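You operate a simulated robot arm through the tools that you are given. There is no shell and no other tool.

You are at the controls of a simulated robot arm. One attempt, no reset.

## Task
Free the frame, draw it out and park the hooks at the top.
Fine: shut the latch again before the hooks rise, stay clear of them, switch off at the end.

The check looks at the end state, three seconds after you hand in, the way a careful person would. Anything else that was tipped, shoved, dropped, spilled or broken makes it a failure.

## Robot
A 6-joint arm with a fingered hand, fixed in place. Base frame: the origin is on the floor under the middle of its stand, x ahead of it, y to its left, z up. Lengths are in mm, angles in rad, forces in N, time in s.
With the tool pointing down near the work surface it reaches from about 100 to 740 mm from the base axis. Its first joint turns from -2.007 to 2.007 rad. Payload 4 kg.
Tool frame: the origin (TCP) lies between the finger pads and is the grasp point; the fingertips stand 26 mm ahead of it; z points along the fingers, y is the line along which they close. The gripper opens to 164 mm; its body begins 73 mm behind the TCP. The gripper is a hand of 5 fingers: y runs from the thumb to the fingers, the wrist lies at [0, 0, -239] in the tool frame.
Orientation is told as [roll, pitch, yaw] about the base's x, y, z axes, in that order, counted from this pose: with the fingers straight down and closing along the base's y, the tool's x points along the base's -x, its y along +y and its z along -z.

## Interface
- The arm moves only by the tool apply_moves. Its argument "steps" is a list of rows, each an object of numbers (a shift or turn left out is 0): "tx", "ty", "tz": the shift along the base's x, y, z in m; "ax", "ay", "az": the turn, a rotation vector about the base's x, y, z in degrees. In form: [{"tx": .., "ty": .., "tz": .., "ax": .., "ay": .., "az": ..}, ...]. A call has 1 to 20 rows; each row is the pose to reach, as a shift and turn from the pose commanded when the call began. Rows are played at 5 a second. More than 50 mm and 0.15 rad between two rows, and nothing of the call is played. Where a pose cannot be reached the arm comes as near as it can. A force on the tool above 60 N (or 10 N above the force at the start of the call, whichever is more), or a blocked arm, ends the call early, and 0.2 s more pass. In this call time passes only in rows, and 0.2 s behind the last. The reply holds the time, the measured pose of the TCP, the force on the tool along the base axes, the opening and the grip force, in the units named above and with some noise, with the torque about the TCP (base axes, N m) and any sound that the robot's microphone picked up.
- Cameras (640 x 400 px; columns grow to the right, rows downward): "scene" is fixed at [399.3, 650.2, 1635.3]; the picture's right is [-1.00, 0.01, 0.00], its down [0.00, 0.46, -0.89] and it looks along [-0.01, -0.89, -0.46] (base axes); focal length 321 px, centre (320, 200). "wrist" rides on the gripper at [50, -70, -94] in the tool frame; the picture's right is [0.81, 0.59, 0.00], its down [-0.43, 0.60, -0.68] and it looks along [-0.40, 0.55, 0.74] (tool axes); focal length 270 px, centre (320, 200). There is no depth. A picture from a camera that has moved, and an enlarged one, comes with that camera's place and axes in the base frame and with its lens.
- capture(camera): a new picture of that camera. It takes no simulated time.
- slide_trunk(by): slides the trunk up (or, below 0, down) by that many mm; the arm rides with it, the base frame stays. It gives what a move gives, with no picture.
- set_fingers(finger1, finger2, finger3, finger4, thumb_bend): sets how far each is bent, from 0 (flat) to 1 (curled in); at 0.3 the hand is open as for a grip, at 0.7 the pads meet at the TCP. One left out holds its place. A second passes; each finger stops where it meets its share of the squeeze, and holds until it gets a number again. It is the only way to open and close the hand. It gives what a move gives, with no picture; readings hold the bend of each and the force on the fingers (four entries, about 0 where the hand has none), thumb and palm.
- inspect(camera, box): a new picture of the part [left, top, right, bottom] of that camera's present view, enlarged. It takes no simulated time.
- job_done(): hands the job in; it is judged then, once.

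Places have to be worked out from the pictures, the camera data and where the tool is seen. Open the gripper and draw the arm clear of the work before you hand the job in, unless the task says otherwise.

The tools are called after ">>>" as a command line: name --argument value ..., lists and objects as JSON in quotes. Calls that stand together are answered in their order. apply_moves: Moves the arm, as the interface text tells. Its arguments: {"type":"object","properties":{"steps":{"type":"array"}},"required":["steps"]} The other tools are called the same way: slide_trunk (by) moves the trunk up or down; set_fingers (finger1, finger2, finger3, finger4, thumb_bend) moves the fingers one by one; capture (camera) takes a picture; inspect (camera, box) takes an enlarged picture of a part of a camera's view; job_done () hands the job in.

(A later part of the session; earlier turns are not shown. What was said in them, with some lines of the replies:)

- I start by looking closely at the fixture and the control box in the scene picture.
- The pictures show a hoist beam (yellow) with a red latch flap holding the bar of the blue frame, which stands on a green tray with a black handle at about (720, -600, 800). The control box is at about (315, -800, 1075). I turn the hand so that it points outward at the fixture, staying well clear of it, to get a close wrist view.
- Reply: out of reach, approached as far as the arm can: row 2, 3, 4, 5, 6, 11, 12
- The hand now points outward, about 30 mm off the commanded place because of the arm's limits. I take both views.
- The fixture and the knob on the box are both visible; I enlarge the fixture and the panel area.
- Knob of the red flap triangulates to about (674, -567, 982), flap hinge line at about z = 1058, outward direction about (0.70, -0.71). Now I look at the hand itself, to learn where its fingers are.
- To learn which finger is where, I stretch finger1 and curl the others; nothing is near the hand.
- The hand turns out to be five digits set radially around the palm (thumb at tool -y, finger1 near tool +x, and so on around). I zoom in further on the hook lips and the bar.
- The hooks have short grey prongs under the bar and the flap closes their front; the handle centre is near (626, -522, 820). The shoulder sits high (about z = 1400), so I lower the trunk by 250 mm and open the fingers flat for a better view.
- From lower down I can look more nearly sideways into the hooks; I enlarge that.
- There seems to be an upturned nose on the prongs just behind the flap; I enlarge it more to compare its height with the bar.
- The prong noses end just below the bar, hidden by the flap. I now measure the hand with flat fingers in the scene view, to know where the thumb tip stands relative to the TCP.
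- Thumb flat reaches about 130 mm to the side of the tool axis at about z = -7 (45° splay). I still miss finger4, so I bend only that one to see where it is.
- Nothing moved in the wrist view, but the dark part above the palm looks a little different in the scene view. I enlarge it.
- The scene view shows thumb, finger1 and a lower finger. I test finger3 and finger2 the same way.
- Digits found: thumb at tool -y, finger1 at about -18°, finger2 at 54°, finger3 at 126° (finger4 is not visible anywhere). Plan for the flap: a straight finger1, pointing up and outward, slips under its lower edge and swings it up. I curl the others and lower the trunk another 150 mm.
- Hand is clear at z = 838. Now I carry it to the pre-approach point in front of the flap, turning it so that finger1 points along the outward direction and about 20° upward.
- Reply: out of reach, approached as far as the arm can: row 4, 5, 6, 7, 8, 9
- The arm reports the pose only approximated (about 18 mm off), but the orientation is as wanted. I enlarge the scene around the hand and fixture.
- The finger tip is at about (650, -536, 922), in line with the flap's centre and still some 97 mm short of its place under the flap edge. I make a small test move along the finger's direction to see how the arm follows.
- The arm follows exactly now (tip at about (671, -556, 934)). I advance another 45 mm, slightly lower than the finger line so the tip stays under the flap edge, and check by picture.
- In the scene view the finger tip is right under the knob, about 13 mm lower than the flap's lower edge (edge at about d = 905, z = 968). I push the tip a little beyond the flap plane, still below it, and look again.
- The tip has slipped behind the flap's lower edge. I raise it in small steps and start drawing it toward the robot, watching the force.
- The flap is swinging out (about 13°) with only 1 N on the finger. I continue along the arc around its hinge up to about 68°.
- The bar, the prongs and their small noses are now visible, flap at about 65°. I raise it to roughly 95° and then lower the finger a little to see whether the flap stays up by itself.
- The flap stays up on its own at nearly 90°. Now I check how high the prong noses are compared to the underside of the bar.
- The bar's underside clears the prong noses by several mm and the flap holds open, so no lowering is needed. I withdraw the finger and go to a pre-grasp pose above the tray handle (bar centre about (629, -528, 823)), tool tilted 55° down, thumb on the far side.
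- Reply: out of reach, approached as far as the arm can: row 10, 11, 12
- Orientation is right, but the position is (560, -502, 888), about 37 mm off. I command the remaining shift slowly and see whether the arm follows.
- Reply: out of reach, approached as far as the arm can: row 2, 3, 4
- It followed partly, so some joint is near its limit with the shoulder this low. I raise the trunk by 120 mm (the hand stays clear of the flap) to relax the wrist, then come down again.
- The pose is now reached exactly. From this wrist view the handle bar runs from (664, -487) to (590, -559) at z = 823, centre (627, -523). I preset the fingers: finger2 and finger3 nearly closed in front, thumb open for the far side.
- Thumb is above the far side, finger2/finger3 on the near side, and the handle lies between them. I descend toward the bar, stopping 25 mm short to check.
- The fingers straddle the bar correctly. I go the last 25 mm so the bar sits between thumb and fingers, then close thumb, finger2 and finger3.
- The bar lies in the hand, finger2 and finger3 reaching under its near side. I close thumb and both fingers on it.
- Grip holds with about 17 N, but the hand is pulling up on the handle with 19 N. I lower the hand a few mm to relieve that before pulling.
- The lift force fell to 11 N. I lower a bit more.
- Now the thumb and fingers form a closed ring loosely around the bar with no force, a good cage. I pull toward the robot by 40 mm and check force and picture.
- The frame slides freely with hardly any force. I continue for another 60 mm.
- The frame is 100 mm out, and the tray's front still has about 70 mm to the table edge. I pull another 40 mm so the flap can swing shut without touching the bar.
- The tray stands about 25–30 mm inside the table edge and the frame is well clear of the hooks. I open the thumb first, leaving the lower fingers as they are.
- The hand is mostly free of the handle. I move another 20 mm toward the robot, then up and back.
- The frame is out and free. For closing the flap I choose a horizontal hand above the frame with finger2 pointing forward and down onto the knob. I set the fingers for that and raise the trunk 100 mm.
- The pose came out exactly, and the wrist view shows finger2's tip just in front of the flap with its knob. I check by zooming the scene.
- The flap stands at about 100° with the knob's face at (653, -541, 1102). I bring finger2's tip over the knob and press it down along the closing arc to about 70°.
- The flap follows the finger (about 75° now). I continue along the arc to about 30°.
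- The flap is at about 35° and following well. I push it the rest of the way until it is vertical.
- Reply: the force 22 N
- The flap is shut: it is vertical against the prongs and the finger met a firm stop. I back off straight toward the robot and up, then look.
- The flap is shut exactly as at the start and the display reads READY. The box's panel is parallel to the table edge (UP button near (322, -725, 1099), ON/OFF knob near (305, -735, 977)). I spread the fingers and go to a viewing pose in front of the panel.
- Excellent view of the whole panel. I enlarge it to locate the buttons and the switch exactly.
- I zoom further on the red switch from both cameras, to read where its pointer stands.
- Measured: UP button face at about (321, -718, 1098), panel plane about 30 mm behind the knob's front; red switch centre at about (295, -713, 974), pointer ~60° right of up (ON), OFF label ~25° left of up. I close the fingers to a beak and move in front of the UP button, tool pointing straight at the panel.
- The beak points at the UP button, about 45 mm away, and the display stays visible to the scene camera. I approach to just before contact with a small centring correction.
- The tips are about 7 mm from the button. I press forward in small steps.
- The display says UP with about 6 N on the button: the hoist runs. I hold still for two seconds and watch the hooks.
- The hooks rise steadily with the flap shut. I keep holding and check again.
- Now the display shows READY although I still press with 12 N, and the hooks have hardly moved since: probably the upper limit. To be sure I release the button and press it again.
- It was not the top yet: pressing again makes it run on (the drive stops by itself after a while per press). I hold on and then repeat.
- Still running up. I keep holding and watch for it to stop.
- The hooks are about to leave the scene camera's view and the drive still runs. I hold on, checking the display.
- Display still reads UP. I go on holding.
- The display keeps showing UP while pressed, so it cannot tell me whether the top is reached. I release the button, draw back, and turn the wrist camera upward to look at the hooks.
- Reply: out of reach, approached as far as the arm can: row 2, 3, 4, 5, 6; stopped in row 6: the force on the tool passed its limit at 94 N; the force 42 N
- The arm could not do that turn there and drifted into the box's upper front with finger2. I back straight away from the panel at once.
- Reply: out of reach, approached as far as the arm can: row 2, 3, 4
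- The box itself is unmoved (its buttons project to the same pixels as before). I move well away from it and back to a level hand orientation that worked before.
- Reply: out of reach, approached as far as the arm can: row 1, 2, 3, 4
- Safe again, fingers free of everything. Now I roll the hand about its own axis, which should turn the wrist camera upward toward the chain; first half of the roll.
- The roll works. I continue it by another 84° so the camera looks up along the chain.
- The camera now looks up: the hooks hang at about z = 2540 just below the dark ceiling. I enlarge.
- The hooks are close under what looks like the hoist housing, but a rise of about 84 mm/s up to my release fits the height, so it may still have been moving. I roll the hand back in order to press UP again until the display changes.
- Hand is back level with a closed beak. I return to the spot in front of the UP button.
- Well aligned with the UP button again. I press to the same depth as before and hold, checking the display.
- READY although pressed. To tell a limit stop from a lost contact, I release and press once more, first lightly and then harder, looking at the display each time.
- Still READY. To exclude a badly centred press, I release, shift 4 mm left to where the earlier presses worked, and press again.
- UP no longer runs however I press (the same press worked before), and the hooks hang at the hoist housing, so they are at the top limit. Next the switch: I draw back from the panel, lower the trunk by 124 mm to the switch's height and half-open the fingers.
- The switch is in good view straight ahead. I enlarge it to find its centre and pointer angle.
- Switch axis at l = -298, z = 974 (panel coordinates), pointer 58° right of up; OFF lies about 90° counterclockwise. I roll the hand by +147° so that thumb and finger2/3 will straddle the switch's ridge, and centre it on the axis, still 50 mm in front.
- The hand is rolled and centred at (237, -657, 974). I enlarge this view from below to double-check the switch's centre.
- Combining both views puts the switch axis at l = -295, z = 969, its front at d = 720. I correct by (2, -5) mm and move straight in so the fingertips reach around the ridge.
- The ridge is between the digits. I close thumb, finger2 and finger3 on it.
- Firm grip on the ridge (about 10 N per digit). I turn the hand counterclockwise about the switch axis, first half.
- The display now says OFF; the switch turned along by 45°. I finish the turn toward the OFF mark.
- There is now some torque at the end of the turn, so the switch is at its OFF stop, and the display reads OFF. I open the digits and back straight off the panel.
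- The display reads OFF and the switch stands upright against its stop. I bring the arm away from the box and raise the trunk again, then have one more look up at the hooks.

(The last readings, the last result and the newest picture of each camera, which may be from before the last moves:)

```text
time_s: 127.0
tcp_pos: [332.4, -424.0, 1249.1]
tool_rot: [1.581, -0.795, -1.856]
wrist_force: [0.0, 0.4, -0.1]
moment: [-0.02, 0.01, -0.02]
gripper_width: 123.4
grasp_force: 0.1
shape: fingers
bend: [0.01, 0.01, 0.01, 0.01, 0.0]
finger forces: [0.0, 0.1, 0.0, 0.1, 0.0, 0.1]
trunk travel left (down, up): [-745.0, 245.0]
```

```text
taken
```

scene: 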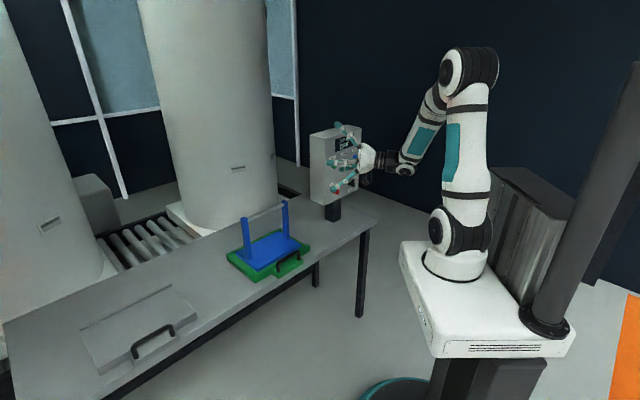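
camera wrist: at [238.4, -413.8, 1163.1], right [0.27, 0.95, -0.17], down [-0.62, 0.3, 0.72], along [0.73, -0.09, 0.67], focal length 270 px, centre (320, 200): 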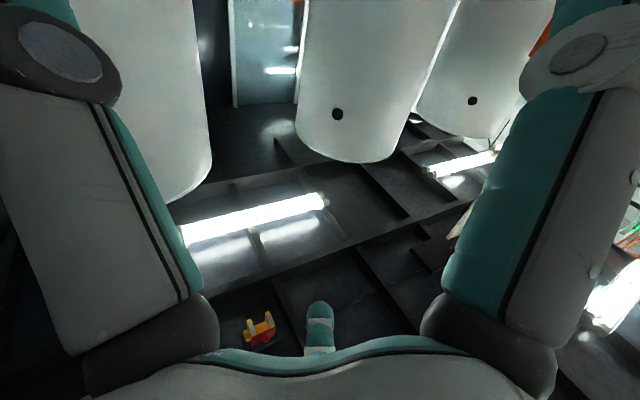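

The hooks are still up there. I enlarge to compare with the earlier look and check the flap.

>>> inspect --camera "wrist" --box '[215, 270, 315, 350]'

>>> inspect --camera "wrist" --box '[235, 305, 285, 350]'

>>> inspect --camera "scene" --box '[210, 180, 340, 300]'

```text
5.00 times, centred on (265, 310) of wrist
camera zoom: at [238.4, -413.8, 1163.1], right [0.27, 0.95, -0.17], down [-0.62, 0.3, 0.72], along [0.73, -0.09, 0.67], focal length 1351 px, centre (595, -350)
```

zoom: 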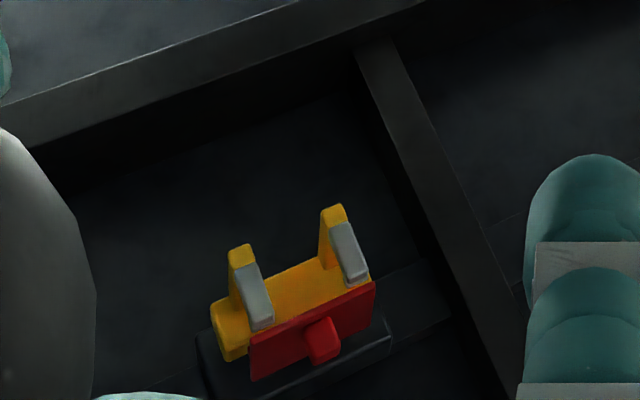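

```text
8.89 times, centred on (260, 328) of wrist
camera zoom: at [238.4, -413.8, 1163.1], right [0.27, 0.95, -0.17], down [-0.62, 0.3, 0.72], along [0.73, -0.09, 0.67], focal length 2402 px, centre (853, -933)
```

zoom: 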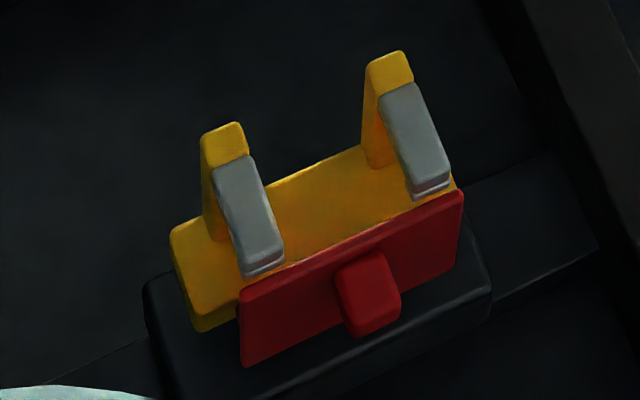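

```text
3.33 times, centred on (275, 240) of scene
camera zoom: at [399.3, 650.2, 1635.3], right [-1.0, 0.01, 0.0], down [0.0, 0.46, -0.89], along [-0.01, -0.89, -0.46], focal length 1071 px, centre (470, 67)
```

zoom: 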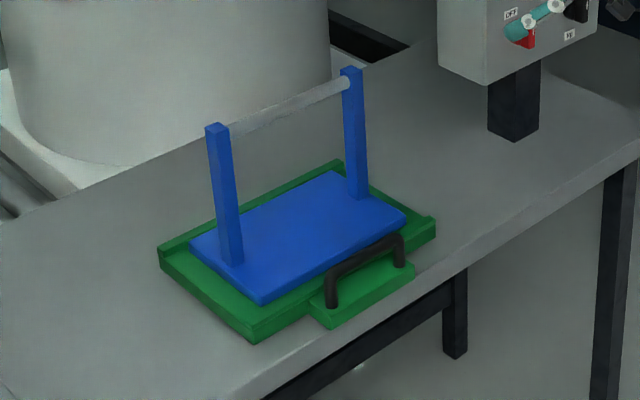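

The hooks hang right under the hoist housing with the flap closed, practically at the same place as before (so the limit was reached); the frame stands on its tray on the table and the panel is OFF. I withdraw the arm a little more and leave the hand open.

>>> apply_moves --steps '[{"tx": -0.02, "ty": 0.02}, {"tx": -0.04, "ty": 0.045}, {"tx": -0.06, "ty": 0.075}, {"tx": -0.075, "ty": 0.1}]'

>>> set_fingers --finger1 0.3 --finger2 0.3 --finger3 0.3 --finger4 0.3 --thumb_bend 0.3

>>> capture --camera "scene"

>>> inspect --camera "scene" --box '[300, 120, 380, 220]'

```text
time_s: 128.0
tcp_pos: [288.5, -359.0, 1260.4]
tool_rot: [1.569, -0.797, -1.852]
wrist_force: [0.0, -0.6, 0.5]
moment: [0.0, 0.03, -0.01]
gripper_width: 123.5
grasp_force: 0.0
shape: fingers
bend: [0.01, 0.01, 0.01, 0.01, 0.0]
finger forces: [0.0, 0.0, 0.0, 0.0, 0.0, 0.1]
out of reach, approached as far as the arm can: row 3, 4
trunk travel left (down, up): [-745.0, 245.0]
```

```text
time_s: 129.0
tcp_pos: [288.9, -359.0, 1260.0]
tool_rot: [1.569, -0.796, -1.85]
wrist_force: [0.3, -0.8, -0.2]
moment: [0.03, 0.01, 0.01]
gripper_width: 91.1
grasp_force: 0.1
shape: fingers
bend: [0.3, 0.3, 0.3, 0.3, 0.3]
finger forces: [0.1, 0.1, 0.0, 0.0, 0.1, 0.1]
trunk travel left (down, up): [-745.0, 245.0]
```

```text
taken
```

scene: 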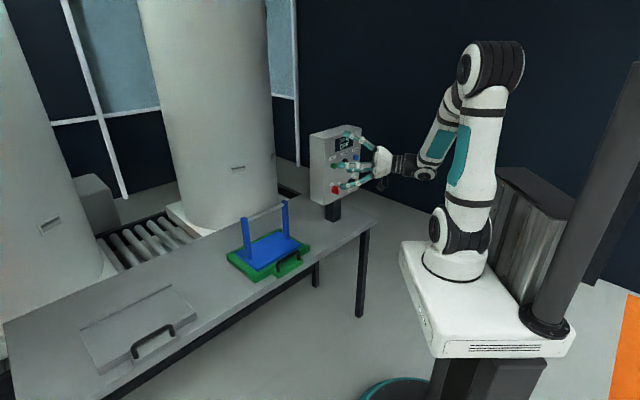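

```text
4.00 times, centred on (340, 170) of scene
camera zoom: at [399.3, 650.2, 1635.3], right [-1.0, 0.01, 0.0], down [0.0, 0.46, -0.89], along [-0.01, -0.89, -0.46], focal length 1285 px, centre (240, 320)
```

zoom: 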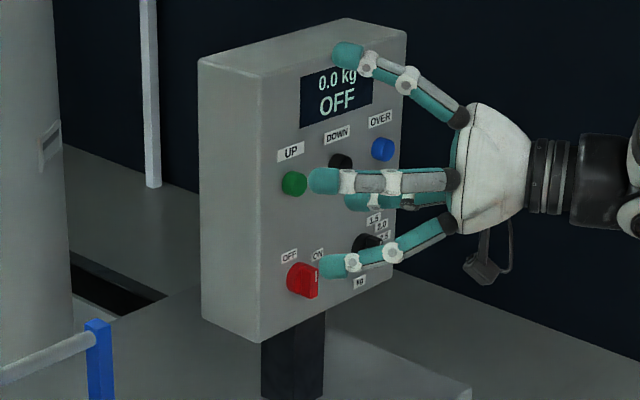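

All is in order: frame drawn out on its tray and standing on the table, flap shut, hooks parked at the top, panel OFF, hand open and clear of everything. I hand the job in.

>>> job_done

```text
The job is handed in.
```

The job is handed in. The frame is free and drawn out on its tray, the hooks are parked at the top, and the hoist is switched off.

- **Frame:** I opened the red latch flap, then pulled the tray about 140 mm toward the robot by its handle. By my estimate it stands 25–30 mm inside the table edge, well clear of where the hooks hung.
- **Latch:** I shut the flap again before raising the hooks. It was still shut when I last looked up at them.
- **Hooks:** I held UP until pressing it no longer moved them. They now hang right under the hoist housing. The hoist stopped once on the way, about 2.5 seconds into the first press, and ran on when I pressed again. I don't know why it stopped.
- **Power:** The red switch is turned to its OFF stop, and the display reads OFF.

**Contact with the box:** while I was turning the wrist camera to look up, one finger ran into the upper front of the control box. The contact stopped the move at 94 N and I backed away at once. The box had not shifted in the pictures, and its buttons and switch worked normally afterwards.

The hand is open and the arm is drawn back from the table and the box.
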